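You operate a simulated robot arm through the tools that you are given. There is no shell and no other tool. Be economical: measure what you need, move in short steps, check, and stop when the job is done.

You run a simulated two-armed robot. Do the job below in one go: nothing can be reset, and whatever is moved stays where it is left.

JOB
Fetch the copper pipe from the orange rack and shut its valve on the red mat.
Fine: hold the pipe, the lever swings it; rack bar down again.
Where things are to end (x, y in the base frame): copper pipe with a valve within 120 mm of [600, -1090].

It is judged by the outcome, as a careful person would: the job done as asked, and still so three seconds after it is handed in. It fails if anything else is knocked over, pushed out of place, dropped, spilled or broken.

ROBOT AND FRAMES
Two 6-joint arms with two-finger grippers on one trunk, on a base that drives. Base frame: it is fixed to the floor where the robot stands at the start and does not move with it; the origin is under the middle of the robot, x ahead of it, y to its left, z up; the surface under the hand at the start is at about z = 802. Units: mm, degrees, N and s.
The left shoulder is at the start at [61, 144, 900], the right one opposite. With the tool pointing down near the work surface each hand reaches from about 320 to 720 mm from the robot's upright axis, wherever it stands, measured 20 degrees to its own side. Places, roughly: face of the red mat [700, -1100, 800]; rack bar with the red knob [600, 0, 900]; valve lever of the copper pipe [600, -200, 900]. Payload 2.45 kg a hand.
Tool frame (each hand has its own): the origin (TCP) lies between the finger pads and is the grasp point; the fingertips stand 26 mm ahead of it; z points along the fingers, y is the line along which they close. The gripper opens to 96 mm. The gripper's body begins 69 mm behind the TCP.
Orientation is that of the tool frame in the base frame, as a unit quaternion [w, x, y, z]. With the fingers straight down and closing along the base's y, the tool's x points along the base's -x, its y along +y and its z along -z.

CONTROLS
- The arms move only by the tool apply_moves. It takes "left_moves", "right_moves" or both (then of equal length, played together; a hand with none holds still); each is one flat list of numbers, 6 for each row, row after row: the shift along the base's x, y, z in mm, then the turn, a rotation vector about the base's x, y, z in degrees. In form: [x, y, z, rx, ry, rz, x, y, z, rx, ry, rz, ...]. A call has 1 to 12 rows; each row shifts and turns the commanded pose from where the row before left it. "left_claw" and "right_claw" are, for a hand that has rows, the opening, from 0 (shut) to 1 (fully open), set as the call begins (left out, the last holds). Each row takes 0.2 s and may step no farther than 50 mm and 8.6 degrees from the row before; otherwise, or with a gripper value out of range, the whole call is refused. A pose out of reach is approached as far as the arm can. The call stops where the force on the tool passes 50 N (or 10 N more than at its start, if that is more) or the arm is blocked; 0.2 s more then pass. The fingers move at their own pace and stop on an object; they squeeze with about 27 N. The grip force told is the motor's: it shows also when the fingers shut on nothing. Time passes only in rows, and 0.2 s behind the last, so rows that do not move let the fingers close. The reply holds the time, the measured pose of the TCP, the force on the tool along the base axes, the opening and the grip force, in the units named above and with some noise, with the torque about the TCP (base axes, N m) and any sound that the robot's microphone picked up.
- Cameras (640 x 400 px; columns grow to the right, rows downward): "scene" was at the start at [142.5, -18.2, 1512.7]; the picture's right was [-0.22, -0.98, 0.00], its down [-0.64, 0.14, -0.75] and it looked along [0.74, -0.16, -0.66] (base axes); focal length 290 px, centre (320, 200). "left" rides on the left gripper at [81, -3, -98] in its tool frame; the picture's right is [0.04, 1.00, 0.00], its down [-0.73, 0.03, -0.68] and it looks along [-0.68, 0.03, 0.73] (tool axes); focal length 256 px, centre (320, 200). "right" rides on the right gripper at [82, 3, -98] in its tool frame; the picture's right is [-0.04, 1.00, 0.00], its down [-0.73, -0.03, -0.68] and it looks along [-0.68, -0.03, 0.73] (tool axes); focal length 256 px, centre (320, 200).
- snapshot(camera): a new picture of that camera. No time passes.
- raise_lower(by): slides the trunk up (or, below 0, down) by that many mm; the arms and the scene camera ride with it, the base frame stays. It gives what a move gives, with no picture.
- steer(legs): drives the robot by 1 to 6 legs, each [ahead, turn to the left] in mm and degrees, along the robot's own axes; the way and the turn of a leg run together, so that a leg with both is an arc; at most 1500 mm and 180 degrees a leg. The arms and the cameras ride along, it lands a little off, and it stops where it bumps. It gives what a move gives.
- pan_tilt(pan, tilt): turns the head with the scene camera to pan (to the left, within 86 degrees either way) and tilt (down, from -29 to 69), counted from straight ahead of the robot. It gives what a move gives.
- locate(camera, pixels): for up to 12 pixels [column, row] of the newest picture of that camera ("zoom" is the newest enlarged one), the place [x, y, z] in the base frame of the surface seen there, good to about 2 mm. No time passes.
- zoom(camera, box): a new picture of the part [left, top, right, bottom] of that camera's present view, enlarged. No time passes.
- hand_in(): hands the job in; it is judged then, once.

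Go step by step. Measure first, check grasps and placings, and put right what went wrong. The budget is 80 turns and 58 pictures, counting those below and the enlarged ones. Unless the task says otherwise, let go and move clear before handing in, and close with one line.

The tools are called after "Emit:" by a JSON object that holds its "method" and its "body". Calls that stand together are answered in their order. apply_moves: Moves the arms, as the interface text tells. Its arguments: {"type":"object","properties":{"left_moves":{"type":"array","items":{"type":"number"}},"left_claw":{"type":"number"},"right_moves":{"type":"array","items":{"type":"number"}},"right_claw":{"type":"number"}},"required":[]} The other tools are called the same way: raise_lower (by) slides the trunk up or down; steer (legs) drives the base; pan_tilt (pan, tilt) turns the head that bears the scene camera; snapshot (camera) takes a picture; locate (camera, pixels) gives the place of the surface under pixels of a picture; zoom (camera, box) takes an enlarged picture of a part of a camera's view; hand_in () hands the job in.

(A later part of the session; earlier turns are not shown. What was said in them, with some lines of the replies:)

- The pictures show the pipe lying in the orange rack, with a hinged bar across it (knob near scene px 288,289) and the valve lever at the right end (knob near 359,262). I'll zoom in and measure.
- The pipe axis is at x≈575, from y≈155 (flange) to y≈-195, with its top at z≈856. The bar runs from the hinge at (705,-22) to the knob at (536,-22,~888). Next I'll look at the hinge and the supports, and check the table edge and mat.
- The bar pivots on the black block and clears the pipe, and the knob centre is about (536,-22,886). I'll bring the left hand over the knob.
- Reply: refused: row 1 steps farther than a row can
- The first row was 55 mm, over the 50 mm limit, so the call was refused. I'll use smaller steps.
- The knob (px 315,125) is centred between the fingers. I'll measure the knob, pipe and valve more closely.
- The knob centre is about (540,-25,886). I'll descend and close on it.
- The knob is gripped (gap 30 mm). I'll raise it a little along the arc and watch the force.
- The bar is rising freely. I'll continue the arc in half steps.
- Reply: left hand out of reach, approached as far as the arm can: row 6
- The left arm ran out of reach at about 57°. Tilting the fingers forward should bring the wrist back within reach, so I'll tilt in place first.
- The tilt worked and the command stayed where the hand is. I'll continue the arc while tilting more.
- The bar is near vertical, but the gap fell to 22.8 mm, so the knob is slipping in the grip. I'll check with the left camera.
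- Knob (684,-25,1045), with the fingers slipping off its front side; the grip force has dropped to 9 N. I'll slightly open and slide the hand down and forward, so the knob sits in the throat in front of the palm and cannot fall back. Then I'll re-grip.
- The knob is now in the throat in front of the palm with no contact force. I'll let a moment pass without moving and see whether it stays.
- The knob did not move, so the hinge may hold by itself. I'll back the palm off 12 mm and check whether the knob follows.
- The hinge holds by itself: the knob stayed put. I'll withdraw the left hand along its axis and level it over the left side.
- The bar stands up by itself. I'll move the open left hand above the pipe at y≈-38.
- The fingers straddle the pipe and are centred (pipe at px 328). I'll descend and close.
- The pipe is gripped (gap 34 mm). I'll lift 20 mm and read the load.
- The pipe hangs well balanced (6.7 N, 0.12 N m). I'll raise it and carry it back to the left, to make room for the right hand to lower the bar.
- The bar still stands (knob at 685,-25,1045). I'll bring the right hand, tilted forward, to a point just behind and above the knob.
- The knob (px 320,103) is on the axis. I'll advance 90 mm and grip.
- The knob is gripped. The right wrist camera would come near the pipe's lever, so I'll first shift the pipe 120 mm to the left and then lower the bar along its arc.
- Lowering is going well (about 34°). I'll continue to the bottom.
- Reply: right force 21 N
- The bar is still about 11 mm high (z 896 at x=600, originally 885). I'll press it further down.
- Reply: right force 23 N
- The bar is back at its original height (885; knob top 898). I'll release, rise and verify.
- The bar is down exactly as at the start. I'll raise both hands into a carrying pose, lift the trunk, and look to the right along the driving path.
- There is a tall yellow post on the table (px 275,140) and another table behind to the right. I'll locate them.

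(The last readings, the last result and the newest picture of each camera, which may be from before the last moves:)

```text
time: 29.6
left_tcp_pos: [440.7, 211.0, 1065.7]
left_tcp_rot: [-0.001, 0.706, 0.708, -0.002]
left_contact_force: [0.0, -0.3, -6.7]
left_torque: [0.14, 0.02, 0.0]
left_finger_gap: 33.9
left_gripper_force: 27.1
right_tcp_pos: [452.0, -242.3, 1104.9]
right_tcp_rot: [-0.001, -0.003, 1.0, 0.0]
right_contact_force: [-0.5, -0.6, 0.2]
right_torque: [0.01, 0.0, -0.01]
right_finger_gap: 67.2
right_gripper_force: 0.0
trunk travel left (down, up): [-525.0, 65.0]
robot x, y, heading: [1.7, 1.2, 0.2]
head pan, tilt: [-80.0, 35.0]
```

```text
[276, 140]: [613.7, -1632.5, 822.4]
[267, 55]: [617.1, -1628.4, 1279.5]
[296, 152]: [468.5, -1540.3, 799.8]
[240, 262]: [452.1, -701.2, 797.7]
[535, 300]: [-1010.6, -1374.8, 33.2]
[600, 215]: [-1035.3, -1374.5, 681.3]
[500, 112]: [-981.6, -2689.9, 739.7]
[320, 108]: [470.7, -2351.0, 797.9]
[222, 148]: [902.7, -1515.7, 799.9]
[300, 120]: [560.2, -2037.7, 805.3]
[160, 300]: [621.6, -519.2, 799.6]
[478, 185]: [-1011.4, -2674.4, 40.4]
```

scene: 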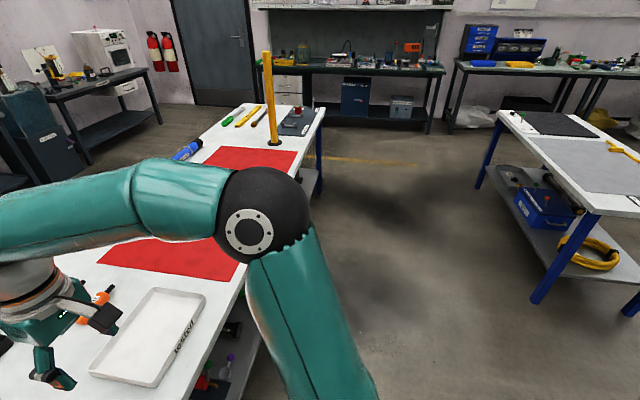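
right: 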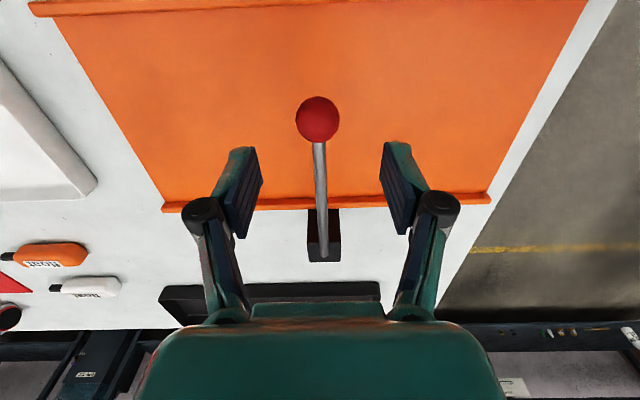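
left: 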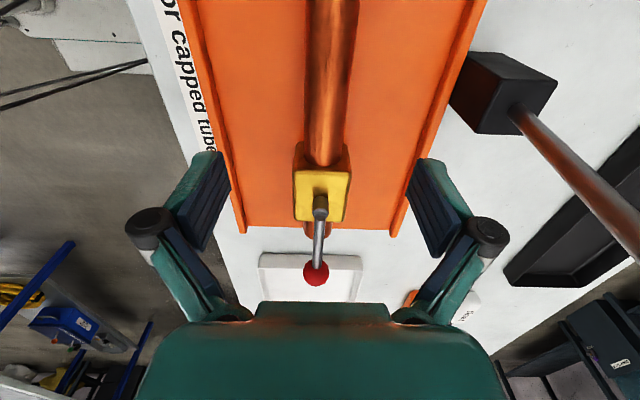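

The path is clear: the post is at (614,-1630) and the other table is at x<-1000. I'll back off, turn right, drive about 1130 mm and turn back toward the table.

Emit:
{"method": "steer", "body": {"legs": [[-150, 0], [0, -90], [1130, 0]]}}

Emit:
{"method": "pan_tilt", "body": {"pan": 20, "tilt": 35}}

Emit:
{"method": "snapshot", "body": {"camera": "scene"}}

```text
time: 34.3
left_tcp_pos: [172.5, -372.6, 1065.7]
left_tcp_rot: [-0.004, 0.991, 0.136, 0.0]
left_contact_force: [0.3, -0.8, -6.5]
left_torque: [0.1, -0.18, 0.0]
left_finger_gap: 33.9
left_gripper_force: 27.0
right_tcp_pos: [-262.1, -505.8, 1104.4]
right_tcp_rot: [-0.001, 0.603, 0.798, 0.002]
right_contact_force: [-0.7, -0.7, -1.1]
right_torque: [0.06, -0.06, -0.02]
right_finger_gap: 67.4
right_gripper_force: 0.1
trunk travel left (down, up): [-525.0, 65.0]
robot x, y, heading: [-93.8, 9.6, -76.6]
head pan, tilt: [-80.0, 35.0]
stopped in leg 2: the robot was blocked; the commanded pose is now the measured one
```

```text
time: 36.1
left_tcp_pos: [174.4, -372.0, 1065.8]
left_tcp_rot: [-0.002, 0.991, 0.137, 0.0]
left_contact_force: [0.8, -0.2, -7.7]
left_torque: [0.02, -0.12, 0.01]
left_finger_gap: 33.4
left_gripper_force: 27.1
right_tcp_pos: [-259.9, -504.1, 1105.5]
right_tcp_rot: [-0.001, 0.603, 0.798, 0.002]
right_contact_force: [0.0, -0.6, -0.2]
right_torque: [0.01, 0.02, 0.02]
right_finger_gap: 67.3
right_gripper_force: 0.1
trunk travel left (down, up): [-525.0, 65.0]
robot x, y, heading: [-94.8, 11.8, -76.6]
head pan, tilt: [20.0, 35.0]
```

```text
30 pictures are left
```

scene: 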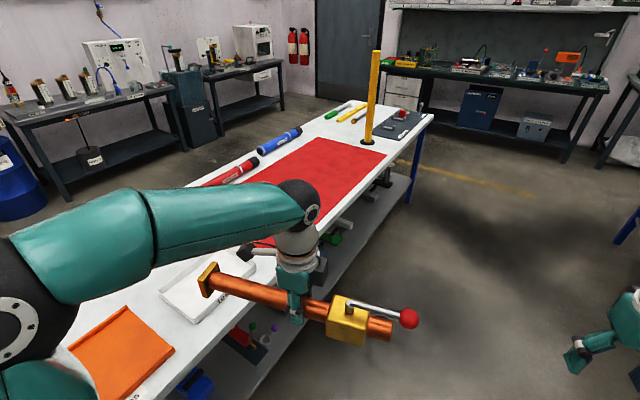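

The robot was blocked during the turn, at heading -76.6. I'll look right (behind the starting place) to see what it touched.

Emit:
{"method": "pan_tilt", "body": {"pan": -86, "tilt": 50}}

Emit:
{"method": "snapshot", "body": {"camera": "scene"}}

Emit:
{"method": "pan_tilt", "body": {"pan": 80, "tilt": 60}}

Emit:
{"method": "snapshot", "body": {"camera": "scene"}}

```text
time: 37.9
left_tcp_pos: [175.3, -371.5, 1066.3]
left_tcp_rot: [-0.003, 0.991, 0.137, 0.0]
left_contact_force: [-0.7, 0.3, -6.2]
left_torque: [0.04, -0.1, -0.03]
left_finger_gap: 33.7
left_gripper_force: 27.0
right_tcp_pos: [-260.4, -504.5, 1104.9]
right_tcp_rot: [-0.001, 0.603, 0.798, 0.001]
right_contact_force: [-0.2, -0.2, 0.5]
right_torque: [0.02, 0.0, 0.0]
right_finger_gap: 67.2
right_gripper_force: 0.1
trunk travel left (down, up): [-525.0, 65.0]
robot x, y, heading: [-96.4, 10.0, -76.5]
head pan, tilt: [-85.9, 50.0]
```

```text
29 pictures are left
```

scene: 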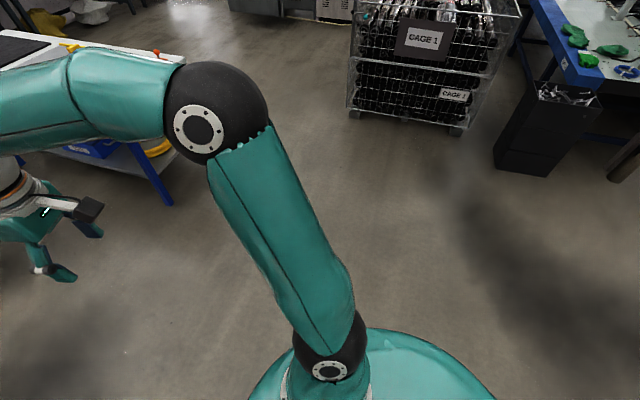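

```text
time: 40.4
left_tcp_pos: [174.6, -371.4, 1066.4]
left_tcp_rot: [-0.003, 0.991, 0.137, 0.001]
left_contact_force: [-0.1, 0.0, -6.9]
left_torque: [0.05, -0.09, 0.0]
left_finger_gap: 33.6
left_gripper_force: 26.8
right_tcp_pos: [-261.3, -503.5, 1106.3]
right_tcp_rot: [-0.001, 0.603, 0.798, 0.0]
right_contact_force: [-0.9, -0.3, 0.3]
right_torque: [-0.03, 0.01, -0.01]
right_finger_gap: 67.1
right_gripper_force: 0.1
trunk travel left (down, up): [-525.0, 65.0]
robot x, y, heading: [-98.0, 11.4, -76.4]
head pan, tilt: [80.0, 60.0]
```

```text
28 pictures are left
```

scene: 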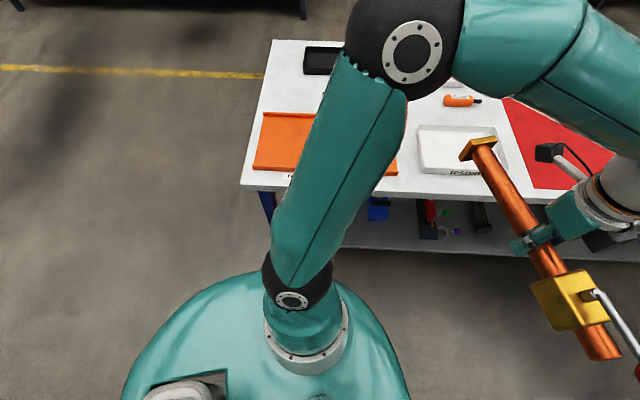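

Emit:
{"method": "locate", "body": {"camera": "scene", "pixels": [[200, 300], [340, 285], [395, 350], [250, 280], [130, 390], [260, 192], [400, 200], [520, 255], [310, 255], [270, 225], [415, 50], [300, 330]]}}

```text
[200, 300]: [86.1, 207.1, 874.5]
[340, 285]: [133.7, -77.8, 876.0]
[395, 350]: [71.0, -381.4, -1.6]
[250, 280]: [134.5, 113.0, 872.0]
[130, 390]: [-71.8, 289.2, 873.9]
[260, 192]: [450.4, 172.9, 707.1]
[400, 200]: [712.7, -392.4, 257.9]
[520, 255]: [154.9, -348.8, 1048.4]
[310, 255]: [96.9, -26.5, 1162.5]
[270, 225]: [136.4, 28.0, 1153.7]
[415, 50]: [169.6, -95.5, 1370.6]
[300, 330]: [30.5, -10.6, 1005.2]
```

Nothing seems to be near the base (torso edge x≈135, table edge x≈450). I'll try the remaining turn in a small step and see.

Emit:
{"method": "steer", "body": {"legs": [[0, -13]]}}

```text
time: 41.7
left_tcp_pos: [80.0, -422.3, 1066.5]
left_tcp_rot: [-0.003, 1.0, 0.023, 0.0]
left_contact_force: [0.0, 0.4, -6.7]
left_torque: [-0.01, -0.13, -0.02]
left_finger_gap: 33.3
left_gripper_force: 26.8
right_tcp_pos: [-374.6, -452.3, 1106.6]
right_tcp_rot: [0.0, 0.69, 0.724, 0.001]
right_contact_force: [0.3, 0.7, -0.6]
right_torque: [0.03, -0.01, -0.03]
right_finger_gap: 67.0
right_gripper_force: 0.0
trunk travel left (down, up): [-525.0, 65.0]
robot x, y, heading: [-87.9, 10.3, -89.9]
head pan, tilt: [80.0, 60.0]
```

The step succeeded, but the odometry (x=-88, -89.9°) disagrees with the hand poses (x≈-150, -87.5°). I'll check against known landmarks.

Emit:
{"method": "snapshot", "body": {"camera": "scene"}}

```text
27 pictures are left
```

scene: 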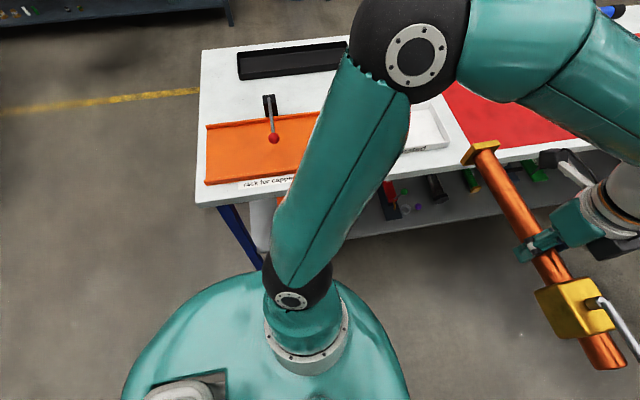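

Emit:
{"method": "locate", "body": {"camera": "scene", "pixels": [[274, 138], [269, 100], [197, 200], [207, 182], [445, 145], [470, 138]]}}

```text
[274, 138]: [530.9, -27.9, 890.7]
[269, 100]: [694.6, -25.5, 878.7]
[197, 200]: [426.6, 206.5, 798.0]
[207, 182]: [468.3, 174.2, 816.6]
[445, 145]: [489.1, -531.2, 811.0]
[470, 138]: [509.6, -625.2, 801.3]
```

Emit:
{"method": "locate", "body": {"camera": "scene", "pixels": [[545, 243], [535, 235], [565, 300], [480, 150], [590, 335]]}}

Emit:
{"method": "steer", "body": {"legs": [[100, -2]]}}

```text
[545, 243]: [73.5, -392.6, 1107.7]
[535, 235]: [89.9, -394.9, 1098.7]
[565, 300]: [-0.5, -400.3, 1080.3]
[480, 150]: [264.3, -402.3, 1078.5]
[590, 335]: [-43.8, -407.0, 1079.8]
```

```text
time: 42.9
left_tcp_pos: [64.1, -531.3, 1065.5]
left_tcp_rot: [-0.003, 1.0, 0.006, 0.0]
left_contact_force: [-0.4, -1.2, -6.2]
left_torque: [0.04, -0.12, 0.02]
left_finger_gap: 33.8
left_gripper_force: 27.0
right_tcp_pos: [-391.2, -546.0, 1105.5]
right_tcp_rot: [-0.001, 0.703, 0.712, 0.001]
right_contact_force: [-1.3, 0.2, -1.0]
right_torque: [0.04, -0.04, 0.02]
right_finger_gap: 67.1
right_gripper_force: 0.1
trunk travel left (down, up): [-525.0, 65.0]
robot x, y, heading: [-86.2, -87.1, -91.7]
head pan, tilt: [80.0, 60.0]
```

Hand readings match the landmarks, so the true pose is about (-152,-92,-89.4°). I'll drive on 1040 mm along the clear aisle.

Emit:
{"method": "steer", "body": {"legs": [[1040, 0]]}}

```text
time: 48.3
left_tcp_pos: [36.5, -1565.8, 1066.7]
left_tcp_rot: [-0.003, 1.0, 0.009, 0.0]
left_contact_force: [-0.2, -0.2, -7.5]
left_torque: [0.0, -0.14, 0.0]
left_finger_gap: 33.8
left_gripper_force: 27.2
right_tcp_pos: [-419.1, -1581.9, 1107.0]
right_tcp_rot: [-0.001, 0.701, 0.714, 0.001]
right_contact_force: [-0.1, 0.5, 0.1]
right_torque: [0.03, 0.0, 0.02]
right_finger_gap: 67.1
right_gripper_force: 0.0
trunk travel left (down, up): [-525.0, 65.0]
robot x, y, heading: [-116.9, -1128.0, -91.5]
head pan, tilt: [80.0, 60.0]
```

The true position is about (-180,-1127). Now I'll turn left toward the table.

Emit:
{"method": "steer", "body": {"legs": [[0, 89]]}}

Emit:
{"method": "pan_tilt", "body": {"pan": 0, "tilt": 45}}

Emit:
{"method": "snapshot", "body": {"camera": "scene"}}

```text
time: 52.1
left_tcp_pos: [353.8, -1082.9, 1066.0]
left_tcp_rot: [-0.003, 0.782, 0.624, -0.005]
left_contact_force: [0.2, 1.5, -7.4]
left_torque: [0.03, 0.02, 0.01]
left_finger_gap: 33.9
left_gripper_force: 27.5
right_tcp_pos: [262.7, -1527.6, 1108.9]
right_tcp_rot: [-0.002, 0.11, 0.994, -0.001]
right_contact_force: [-0.5, 0.7, -0.8]
right_torque: [-0.08, 0.08, -0.03]
right_finger_gap: 67.0
right_gripper_force: 0.1
trunk travel left (down, up): [-525.0, 65.0]
robot x, y, heading: [-126.5, -1178.6, -13.4]
head pan, tilt: [80.0, 60.0]
stopped in leg 1: the robot was blocked; the commanded pose is now the measured one
```

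```text
time: 53.7
left_tcp_pos: [353.6, -1085.3, 1068.4]
left_tcp_rot: [-0.002, 0.782, 0.624, -0.003]
left_contact_force: [0.5, 0.1, -6.9]
left_torque: [0.15, -0.01, 0.02]
left_finger_gap: 33.9
left_gripper_force: 27.3
right_tcp_pos: [262.3, -1530.7, 1108.4]
right_tcp_rot: [0.0, 0.111, 0.994, 0.0]
right_contact_force: [0.1, -0.8, 0.5]
right_torque: [-0.01, 0.04, -0.01]
right_finger_gap: 67.0
right_gripper_force: 0.1
trunk travel left (down, up): [-525.0, 65.0]
robot x, y, heading: [-127.1, -1183.6, -13.1]
head pan, tilt: [0.0, 45.0]
```

```text
26 pictures are left
```

scene: 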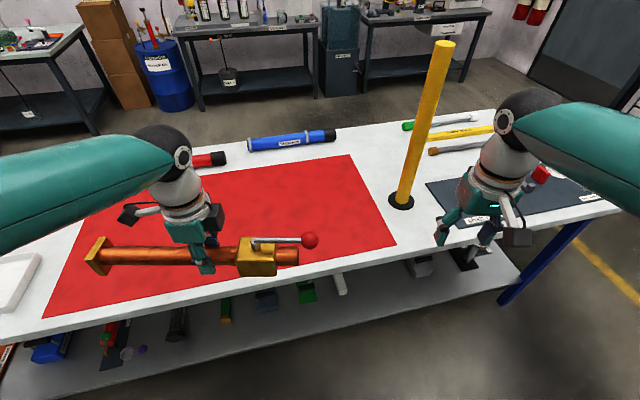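

The turn stopped at -13° again. From the hands, the true pose is about (-123,-1191,-13°). I'll turn the remaining 13° and go ahead 120 mm.

Emit:
{"method": "steer", "body": {"legs": [[0, 13], [122, 0]]}}

Emit:
{"method": "snapshot", "body": {"camera": "scene"}}

```text
time: 55.8
left_tcp_pos: [441.3, -979.1, 1066.9]
left_tcp_rot: [-0.002, 0.705, 0.709, -0.003]
left_contact_force: [0.4, 0.4, -7.3]
left_torque: [0.13, 0.07, 0.02]
left_finger_gap: 33.9
left_gripper_force: 26.8
right_tcp_pos: [453.5, -1432.6, 1107.4]
right_tcp_rot: [-0.002, -0.004, 1.0, 0.0]
right_contact_force: [0.2, -0.1, -0.5]
right_torque: [-0.03, 0.08, 0.02]
right_finger_gap: 67.3
right_gripper_force: 0.1
trunk travel left (down, up): [-525.0, 65.0]
robot x, y, heading: [-3.7, -1182.7, -0.0]
head pan, tilt: [0.0, 45.0]
```

```text
25 pictures are left
```

scene: 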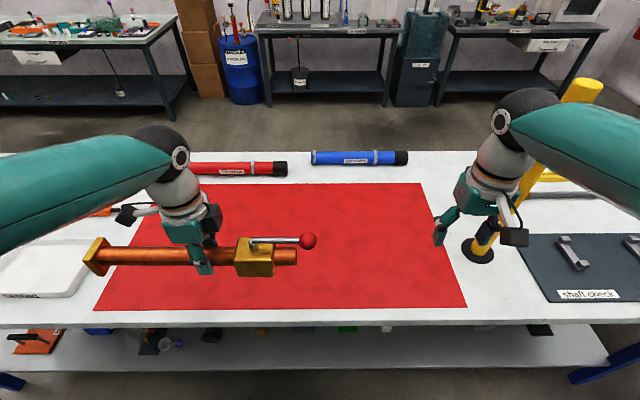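

The robot stands at (-4,-1190) facing the mat. I'll move the pipe above (600,-1085) and lower it to about 20 mm above the mat.

Emit:
{"method": "apply_moves", "body": {"left_moves": [32, -21, -10, 0, 0, 0, 32, -21, -10, 0, 0, 0, 32, -21, -10, 0, 0, 0, 32, -21, -10, 0, 0, 0, 31, -21, -10, 0, 0, 0, 0, 0, -40, 0, 0, 0, 0, 0, -40, 0, 0, 0, 0, 0, -40, 0, 0, 0, 0, 0, -37, 0, 0, 0, 0, 0, 0, 0, 0, 0]}}

Emit:
{"method": "snapshot", "body": {"camera": "scene"}}

```text
time: 58.0
left_tcp_pos: [598.3, -1084.0, 862.6]
left_tcp_rot: [-0.003, 0.705, 0.709, -0.003]
left_contact_force: [0.2, 0.9, -6.6]
left_torque: [0.16, -0.02, -0.01]
left_finger_gap: 33.6
left_gripper_force: 26.4
right_tcp_pos: [451.1, -1433.6, 1107.4]
right_tcp_rot: [-0.002, -0.004, 1.0, 0.0]
right_contact_force: [0.3, -0.5, -0.2]
right_torque: [0.01, -0.01, 0.01]
right_finger_gap: 66.9
right_gripper_force: 0.1
trunk travel left (down, up): [-525.0, 65.0]
robot x, y, heading: [-7.7, -1180.2, -0.2]
head pan, tilt: [0.0, 45.0]
```

```text
24 pictures are left
```

scene: 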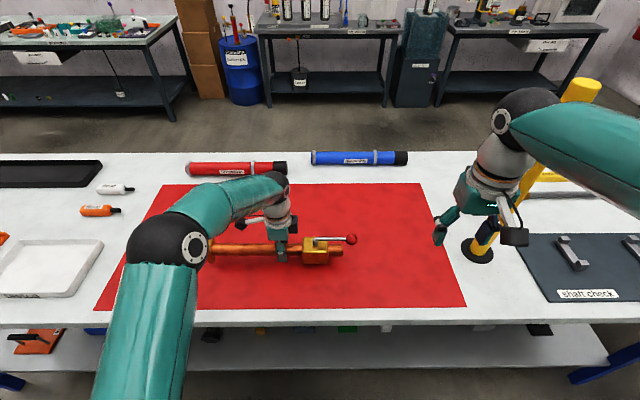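

Now I'll lower it in small steps until it touches the mat, watching the force.

Emit:
{"method": "apply_moves", "body": {"left_moves": [0, 0, -8, 0, 0, 0, 0, 0, -6, 0, 0, 0, 0, 0, -4, 0, 0, 0, 0, 0, -3, 0, 0, 0, 0, 0, 0, 0, 0, 0]}}

```text
time: 59.2
left_tcp_pos: [598.3, -1083.7, 841.1]
left_tcp_rot: [-0.002, 0.705, 0.709, -0.003]
left_contact_force: [1.3, 2.3, 2.3]
left_torque: [-0.82, -0.01, 0.18]
left_finger_gap: 33.8
left_gripper_force: 26.6
right_tcp_pos: [452.7, -1432.5, 1107.9]
right_tcp_rot: [-0.002, -0.005, 1.0, 0.0]
right_contact_force: [0.0, 0.7, -0.3]
right_torque: [0.0, 0.01, 0.02]
right_finger_gap: 67.4
right_gripper_force: 0.1
trunk travel left (down, up): [-525.0, 65.0]
robot x, y, heading: [-5.9, -1185.4, -0.2]
head pan, tilt: [0.0, 45.0]
```

The valve end has touched the mat (torque -0.8 N m). I'll zoom in on the valve for exact positions and any sign of the closing direction.

Emit:
{"method": "zoom", "body": {"camera": "scene", "box": [260, 215, 380, 290]}}

Emit:
{"method": "locate", "body": {"camera": "zoom", "pixels": [[480, 130], [320, 140], [400, 135], [420, 190], [300, 175], [310, 220]]}}

```text
5.33 times, centred on (320, 252) of scene
```

zoom: 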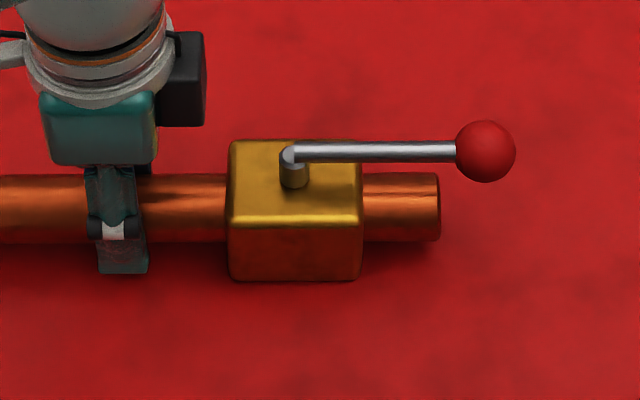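

```text
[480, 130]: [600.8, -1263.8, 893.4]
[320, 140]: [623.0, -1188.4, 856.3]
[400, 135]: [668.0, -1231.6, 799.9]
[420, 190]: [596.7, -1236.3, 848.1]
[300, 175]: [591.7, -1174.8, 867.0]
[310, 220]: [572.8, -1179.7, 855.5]
```

The lever lies in line with the pipe (open), with its pivot near (598,-1170) and its knob near (599,-1262,884). I'll bring the right hand over the knob, turned to close along x, while the left hand keeps hold of the pipe.

Emit:
{"method": "apply_moves", "body": {"right_moves": [13.4, 15.5, -10, 0, 0, 8.2, 13.4, 15.5, -10, 0, 0, 8.2, 13.4, 15.5, -10, 0, 0, 8.2, 13.4, 15.5, -10, 0, 0, 8.2, 13.4, 15.5, -10, 0, 0, 8.2, 13.4, 15.5, -10, 0, 0, 8.2, 13.4, 15.5, -10, 0, 0, 8.2, 13.4, 15.5, -10, 0, 0, 8.2, 13.4, 15.5, -10, 0, 0, 8.2, 13.4, 15.5, -10, 0, 0, 8.2, 13, 15, -10, 0, 0, 8, 0, 0, -30, 0, 0, 0], "right_claw": 0.7}}

Emit:
{"method": "snapshot", "body": {"camera": "right"}}

Emit:
{"method": "snapshot", "body": {"camera": "scene"}}

```text
time: 61.8
left_tcp_pos: [597.7, -1084.9, 839.4]
left_tcp_rot: [-0.003, 0.706, 0.709, -0.003]
left_contact_force: [0.3, 0.0, -1.7]
left_torque: [-0.19, 0.09, -0.08]
left_finger_gap: 33.7
left_gripper_force: 26.9
right_tcp_pos: [599.3, -1262.8, 969.0]
right_tcp_rot: [0.002, 0.71, -0.704, 0.001]
right_contact_force: [0.3, 0.7, 0.3]
right_torque: [-0.01, -0.02, 0.02]
right_finger_gap: 67.3
right_gripper_force: 0.1
trunk travel left (down, up): [-525.0, 65.0]
robot x, y, heading: [-9.1, -1184.7, -0.0]
head pan, tilt: [0.0, 45.0]
```

```text
22 pictures are left
```

right: 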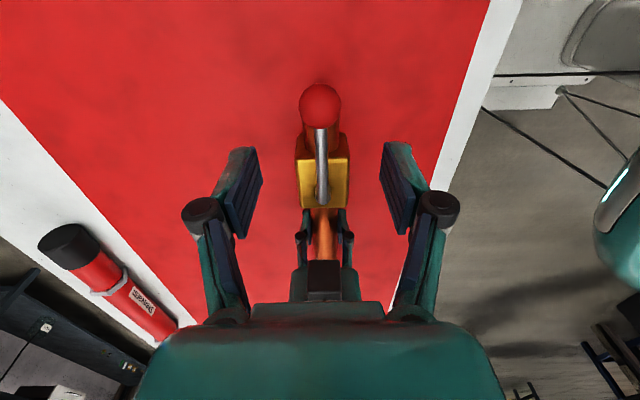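

```text
21 pictures are left
```

scene: 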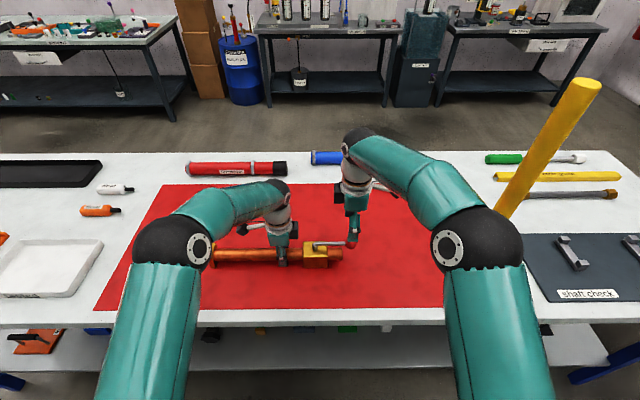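

Emit:
{"method": "locate", "body": {"camera": "right", "pixels": [[320, 105], [303, 105], [338, 105], [321, 140], [322, 170], [322, 198]]}}

```text
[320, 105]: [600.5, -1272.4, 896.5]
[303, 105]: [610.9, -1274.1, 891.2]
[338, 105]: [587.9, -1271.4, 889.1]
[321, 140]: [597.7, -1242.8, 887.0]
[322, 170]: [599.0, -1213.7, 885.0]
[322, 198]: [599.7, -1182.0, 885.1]
```

The knob centre is about (599.5,-1266,884), R≈94 about the pivot (599,-1172). I'll descend and grip the knob.

Emit:
{"method": "apply_moves", "body": {"right_moves": [0, -3, -42, 0, 0, 0, 0, 0, -41, 0, 0, 0]}}

Emit:
{"method": "apply_moves", "body": {"right_moves": [0, 0, 0, 0, 0, 0, 0, 0, 0, 0, 0, 0, 0, 0, 0, 0, 0, 0], "right_claw": 0.1}}

```text
time: 62.4
left_tcp_pos: [598.6, -1083.8, 840.7]
left_tcp_rot: [-0.003, 0.705, 0.709, -0.002]
left_contact_force: [2.1, 0.0, -3.0]
left_torque: [0.18, 0.03, -0.02]
left_finger_gap: 33.7
left_gripper_force: 26.5
right_tcp_pos: [599.9, -1265.0, 884.4]
right_tcp_rot: [0.001, 0.71, -0.704, 0.001]
right_contact_force: [-0.2, -0.1, 0.2]
right_torque: [0.02, -0.03, -0.01]
right_finger_gap: 67.5
right_gripper_force: 0.1
trunk travel left (down, up): [-525.0, 65.0]
robot x, y, heading: [-8.9, -1184.2, -0.2]
head pan, tilt: [0.0, 45.0]
```

```text
time: 63.2
left_tcp_pos: [597.3, -1083.5, 839.2]
left_tcp_rot: [-0.002, 0.705, 0.709, -0.002]
left_contact_force: [-0.2, -0.7, -1.7]
left_torque: [0.09, -0.1, -0.07]
left_finger_gap: 34.0
left_gripper_force: 27.1
right_tcp_pos: [598.5, -1267.1, 885.0]
right_tcp_rot: [0.001, 0.71, -0.704, -0.001]
right_contact_force: [-0.3, -0.1, 0.3]
right_torque: [0.03, -0.04, -0.03]
right_finger_gap: 29.8
right_gripper_force: 26.5
trunk travel left (down, up): [-525.0, 65.0]
robot x, y, heading: [-4.6, -1183.9, -0.4]
head pan, tilt: [0.0, 45.0]
```

The knob is gripped. I'll test the clockwise swing (toward the robot) by 16°, turning the hand with it.

Emit:
{"method": "apply_moves", "body": {"right_moves": [-13.4, 1, 0, 0, 0, -8.2, -13.1, 2.9, 0, 0, 0, -8.2]}}

Emit:
{"method": "zoom", "body": {"camera": "scene", "box": [230, 200, 390, 300]}}

```text
time: 63.8
left_tcp_pos: [596.9, -1083.5, 841.1]
left_tcp_rot: [-0.002, 0.705, 0.709, -0.004]
left_contact_force: [-3.8, 1.2, 0.3]
left_torque: [-0.04, -0.11, -0.41]
left_finger_gap: 33.8
left_gripper_force: 26.5
right_tcp_pos: [573.5, -1262.5, 884.7]
right_tcp_rot: [-0.003, -0.602, 0.799, 0.0]
right_contact_force: [2.7, -1.3, -0.5]
right_torque: [0.2, 0.03, 0.07]
right_finger_gap: 30.0
right_gripper_force: 26.8
trunk travel left (down, up): [-525.0, 65.0]
robot x, y, heading: [-7.6, -1180.6, -0.2]
head pan, tilt: [0.0, 45.0]
```

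```text
4.00 times, centred on (310, 250) of scene
```

zoom: 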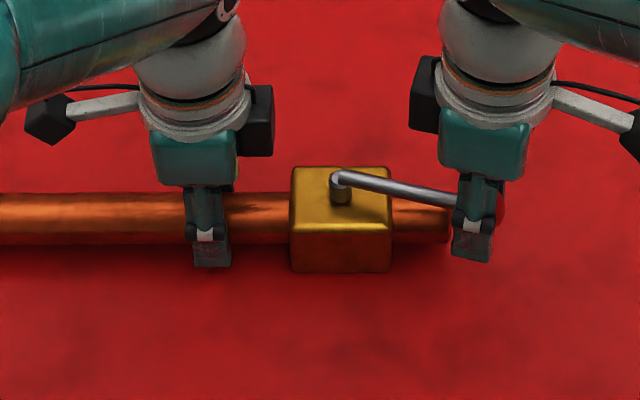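

The lever swings freely (about 3 N) and the pipe stays put. I'll continue to about 66°.

Emit:
{"method": "apply_moves", "body": {"right_moves": [-12.6, 4.7, 0, 0, 0, -8.2, -11.8, 6.4, 0, 0, 0, -8.2, -10.8, 8.1, 0, 0, 0, -8.2, -9.5, 9.5, 0, 0, 0, -8.2, -8, 10.8, 0, 0, 0, -8.2, -6.4, 11.8, 0, 0, 0, -8.2]}}

Emit:
{"method": "zoom", "body": {"camera": "scene", "box": [230, 200, 390, 300]}}

```text
time: 65.2
left_tcp_pos: [600.4, -1083.8, 840.8]
left_tcp_rot: [-0.002, 0.705, 0.709, -0.002]
left_contact_force: [4.2, 8.9, -2.7]
left_torque: [0.17, 0.03, 0.02]
left_finger_gap: 33.7
left_gripper_force: 26.6
right_tcp_pos: [512.8, -1211.0, 885.4]
right_tcp_rot: [-0.002, -0.215, 0.977, -0.001]
right_contact_force: [-4.4, -7.9, -0.9]
right_torque: [-0.08, 0.18, -0.11]
right_finger_gap: 30.0
right_gripper_force: 26.9
trunk travel left (down, up): [-525.0, 65.0]
robot x, y, heading: [-8.2, -1186.6, -0.3]
head pan, tilt: [0.0, 45.0]
```

```text
4.00 times, centred on (310, 250) of scene
```

zoom: 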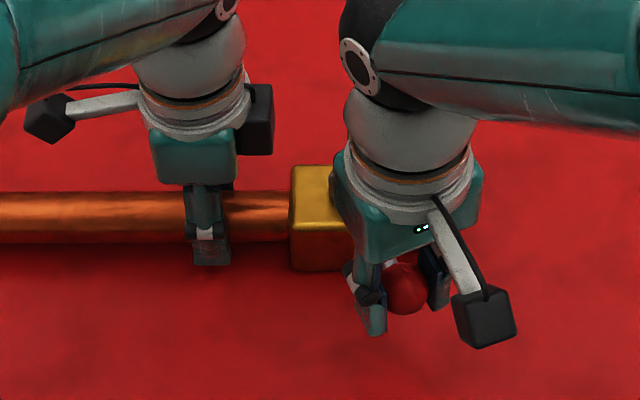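

The lever is at 66° and the forces are small. I'll finish the last 24° and press slightly further toward the stop.

Emit:
{"method": "apply_moves", "body": {"right_moves": [-4.7, 12.6, 0, 0, 0, -8.2, -2.8, 13.1, 0, 0, 0, -8.2, -0.9, 13.1, 0, 0, 0, -8]}}

Emit:
{"method": "zoom", "body": {"camera": "scene", "box": [230, 200, 390, 300]}}

```text
time: 66.0
left_tcp_pos: [600.0, -1084.5, 840.3]
left_tcp_rot: [-0.002, 0.706, 0.708, -0.003]
left_contact_force: [8.0, 7.7, -2.2]
left_torque: [0.16, 0.0, -0.24]
left_finger_gap: 33.7
left_gripper_force: 26.5
right_tcp_pos: [505.6, -1172.0, 885.0]
right_tcp_rot: [-0.004, -0.004, 1.0, 0.0]
right_contact_force: [-7.3, -6.7, 0.1]
right_torque: [0.03, 0.4, 0.24]
right_finger_gap: 30.2
right_gripper_force: 27.2
trunk travel left (down, up): [-525.0, 65.0]
robot x, y, heading: [-6.0, -1184.8, -0.1]
head pan, tilt: [0.0, 45.0]
```

```text
4.00 times, centred on (310, 250) of scene
```

zoom: 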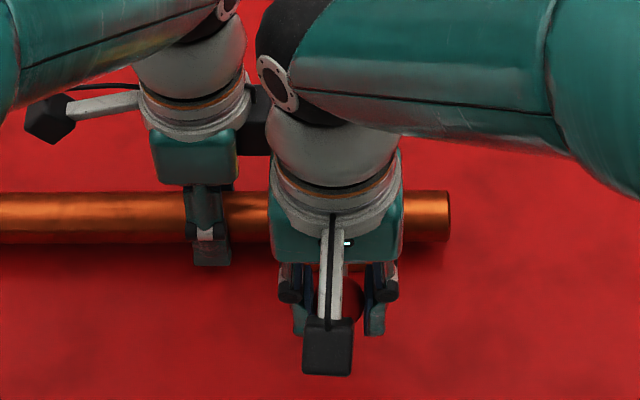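

Emit:
{"method": "snapshot", "body": {"camera": "right"}}

Emit:
{"method": "locate", "body": {"camera": "right", "pixels": [[320, 200], [320, 232], [320, 260], [320, 285]]}}

```text
17 pictures are left
```

right: 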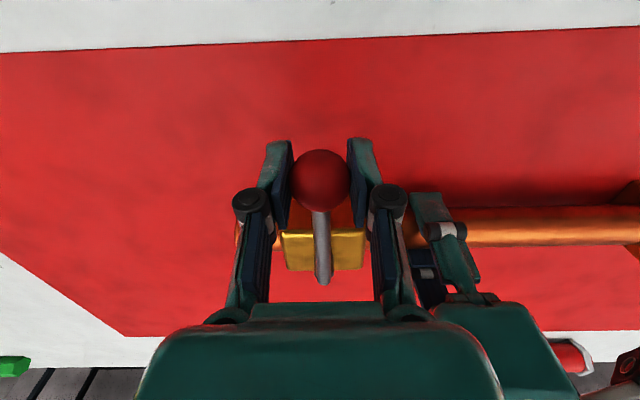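

```text
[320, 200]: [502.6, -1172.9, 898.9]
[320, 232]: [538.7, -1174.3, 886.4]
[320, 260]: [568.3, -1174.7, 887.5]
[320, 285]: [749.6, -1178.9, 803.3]
```

The lever is about perpendicular to the pipe. I'll nudge a few degrees further to feel for the stop.

Emit:
{"method": "apply_moves", "body": {"right_moves": [0, 3, 0, 0, 0, -2, 0, 3, 0, 0, 0, -2, 0, 0, 0, 0, 0, 0]}}

Emit:
{"method": "snapshot", "body": {"camera": "right"}}

Emit:
{"method": "locate", "body": {"camera": "right", "pixels": [[320, 200], [320, 225], [321, 250], [322, 270]]}}

```text
time: 66.8
left_tcp_pos: [598.9, -1081.9, 839.9]
left_tcp_rot: [-0.003, 0.705, 0.709, -0.001]
left_contact_force: [12.2, 22.9, -5.8]
left_torque: [0.16, -0.09, -0.61]
left_finger_gap: 34.1
left_gripper_force: 26.8
right_tcp_pos: [503.4, -1168.8, 885.4]
right_tcp_rot: [-0.004, 0.032, 0.999, -0.003]
right_contact_force: [-14.4, -23.2, 3.9]
right_torque: [-0.1, 0.14, -0.22]
right_finger_gap: 30.1
right_gripper_force: 27.7
trunk travel left (down, up): [-525.0, 65.0]
robot x, y, heading: [-4.0, -1182.8, -0.1]
head pan, tilt: [0.0, 45.0]
```

```text
16 pictures are left
```

right: 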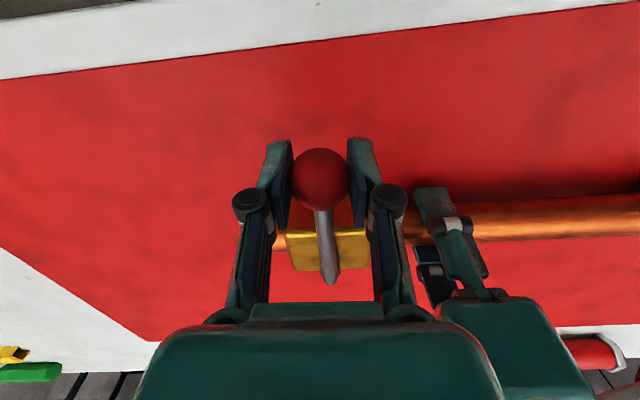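

```text
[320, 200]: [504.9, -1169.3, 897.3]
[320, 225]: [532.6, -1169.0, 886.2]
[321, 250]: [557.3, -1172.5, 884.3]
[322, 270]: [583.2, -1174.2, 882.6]
```

The force jumped to about 27 N with the lever at 90° or slightly beyond, so it is at its stop and the valve is shut. I'll release the right hand and raise it clear.

Emit:
{"method": "apply_moves", "body": {"right_moves": [0, 0, 0, 0, 0, 0, 0, 0, 0, 0, 0, 0, 0, 0, 0, 0, 0, 0, 0, 0, 40, 0, 0, 0, 0, 0, 45, 0, 0, 0, -10, -30, 35, 0, 0, 0, -10, -40, 20, 0, 0, 0, 0, -45, 0, 0, 0, 0], "right_claw": 0.7}}

Emit:
{"method": "zoom", "body": {"camera": "scene", "box": [190, 180, 390, 310]}}

```text
time: 68.6
left_tcp_pos: [598.0, -1085.0, 839.2]
left_tcp_rot: [-0.003, 0.706, 0.709, -0.003]
left_contact_force: [-1.0, -2.9, 0.4]
left_torque: [0.66, -0.22, 0.01]
left_finger_gap: 33.6
left_gripper_force: 27.1
right_tcp_pos: [485.7, -1281.8, 1025.3]
right_tcp_rot: [-0.002, 0.03, 1.0, 0.001]
right_contact_force: [-0.2, 0.5, -0.5]
right_torque: [-0.01, 0.01, -0.01]
right_finger_gap: 67.2
right_gripper_force: 0.0
trunk travel left (down, up): [-525.0, 65.0]
robot x, y, heading: [-6.3, -1182.0, -0.2]
head pan, tilt: [0.0, 45.0]
```

```text
3.08 times, centred on (290, 245) of scene
```

zoom: 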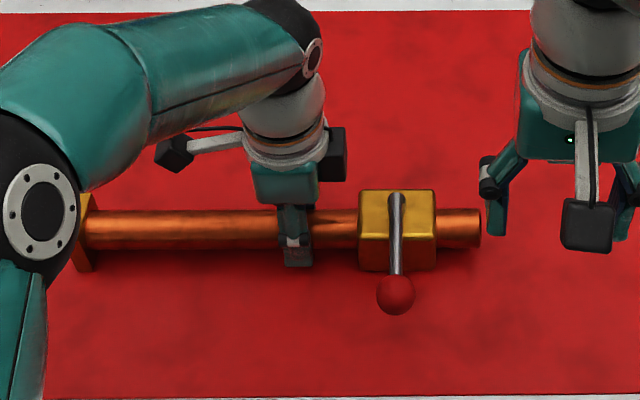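

The lever is now square to the pipe (zoom px 396,250). I'll open the left hand, rise straight up and back away.

Emit:
{"method": "apply_moves", "body": {"left_moves": [0, 0, 0, 0, 0, 0, 0, 0, 0, 0, 0, 0, 0, 0, 0, 0, 0, 0, 0, 0, 30, 0, 0, 0, 0, 0, 45, 0, 0, 0, 0, 0, 45, 0, 0, 0, -20, 20, 40, 0, 0, 0, -30, 30, 20, 0, 0, 0], "left_claw": 0.8}}

Emit:
{"method": "snapshot", "body": {"camera": "scene"}}

Emit:
{"method": "zoom", "body": {"camera": "scene", "box": [190, 180, 390, 310]}}

Emit:
{"method": "locate", "body": {"camera": "zoom", "pixels": [[396, 290], [396, 215], [400, 205], [470, 220], [90, 220], [280, 225]]}}

```text
time: 70.4
left_tcp_pos: [545.9, -1031.9, 1020.4]
left_tcp_rot: [-0.002, 0.705, 0.709, -0.002]
left_contact_force: [-0.3, 0.1, -0.9]
left_torque: [-0.01, 0.0, -0.02]
left_finger_gap: 77.0
left_gripper_force: 0.1
right_tcp_pos: [484.3, -1280.2, 1025.5]
right_tcp_rot: [-0.001, 0.031, 1.0, 0.0]
right_contact_force: [-0.2, 0.3, -0.1]
right_torque: [0.0, -0.02, 0.0]
right_finger_gap: 67.4
right_gripper_force: 0.0
trunk travel left (down, up): [-525.0, 65.0]
robot x, y, heading: [-2.9, -1184.4, -0.2]
head pan, tilt: [0.0, 45.0]
```

```text
14 pictures are left
```

scene: 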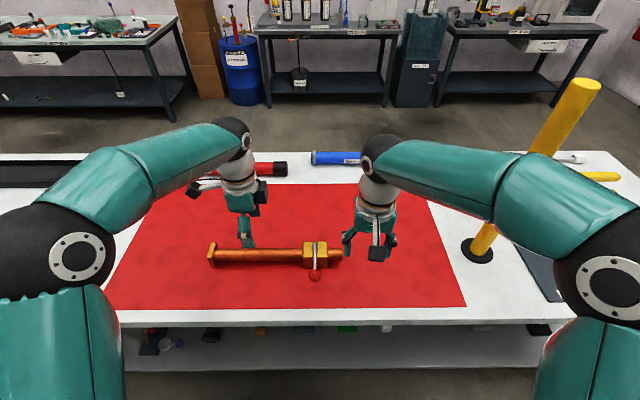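

```text
3.08 times, centred on (290, 245) of scene
```

zoom: 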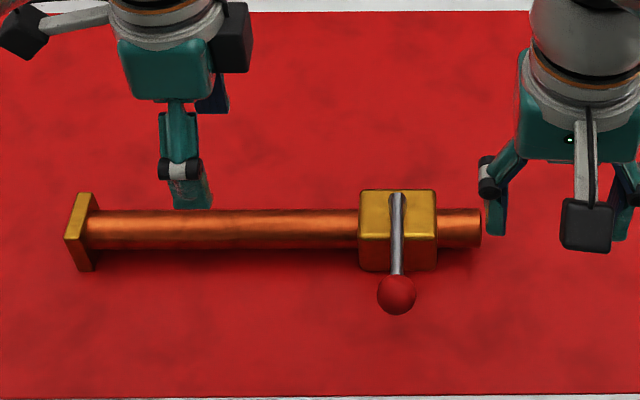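

```text
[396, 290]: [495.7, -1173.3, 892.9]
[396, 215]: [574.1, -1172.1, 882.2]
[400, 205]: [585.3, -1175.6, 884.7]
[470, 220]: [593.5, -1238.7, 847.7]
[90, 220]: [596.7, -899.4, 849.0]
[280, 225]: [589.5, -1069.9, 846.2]
```

The pipe lies on the mat, centred at about (598,-1067), with the lever square to it. I'll take a last look back at the rack bar.

Emit:
{"method": "pan_tilt", "body": {"pan": 62, "tilt": 30}}

Emit:
{"method": "snapshot", "body": {"camera": "scene"}}

```text
time: 71.7
left_tcp_pos: [549.1, -1034.6, 1019.7]
left_tcp_rot: [-0.002, 0.705, 0.709, -0.002]
left_contact_force: [0.3, -0.6, -0.7]
left_torque: [-0.02, -0.03, 0.0]
left_finger_gap: 76.8
left_gripper_force: 0.1
right_tcp_pos: [484.5, -1281.0, 1024.6]
right_tcp_rot: [0.0, 0.031, 1.0, 0.0]
right_contact_force: [0.5, 0.5, -0.5]
right_torque: [0.0, 0.01, 0.01]
right_finger_gap: 67.3
right_gripper_force: 0.1
trunk travel left (down, up): [-525.0, 65.0]
robot x, y, heading: [-6.0, -1182.2, -0.3]
head pan, tilt: [62.0, 30.0]
```

```text
12 pictures are left
```

scene: 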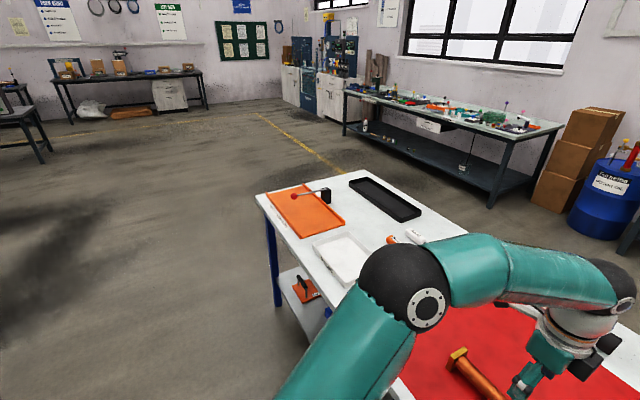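

The bar is down across the rack (px 305,192) and everything else is in place, so I'm handing in.

Emit:
{"method": "hand_in", "body": {}}

```text
The job is handed in.
```

The copper pipe is on the red mat, centred at about (598, -1067), with its valve turned shut against the stop. The rack bar is down again, and both hands are clear.
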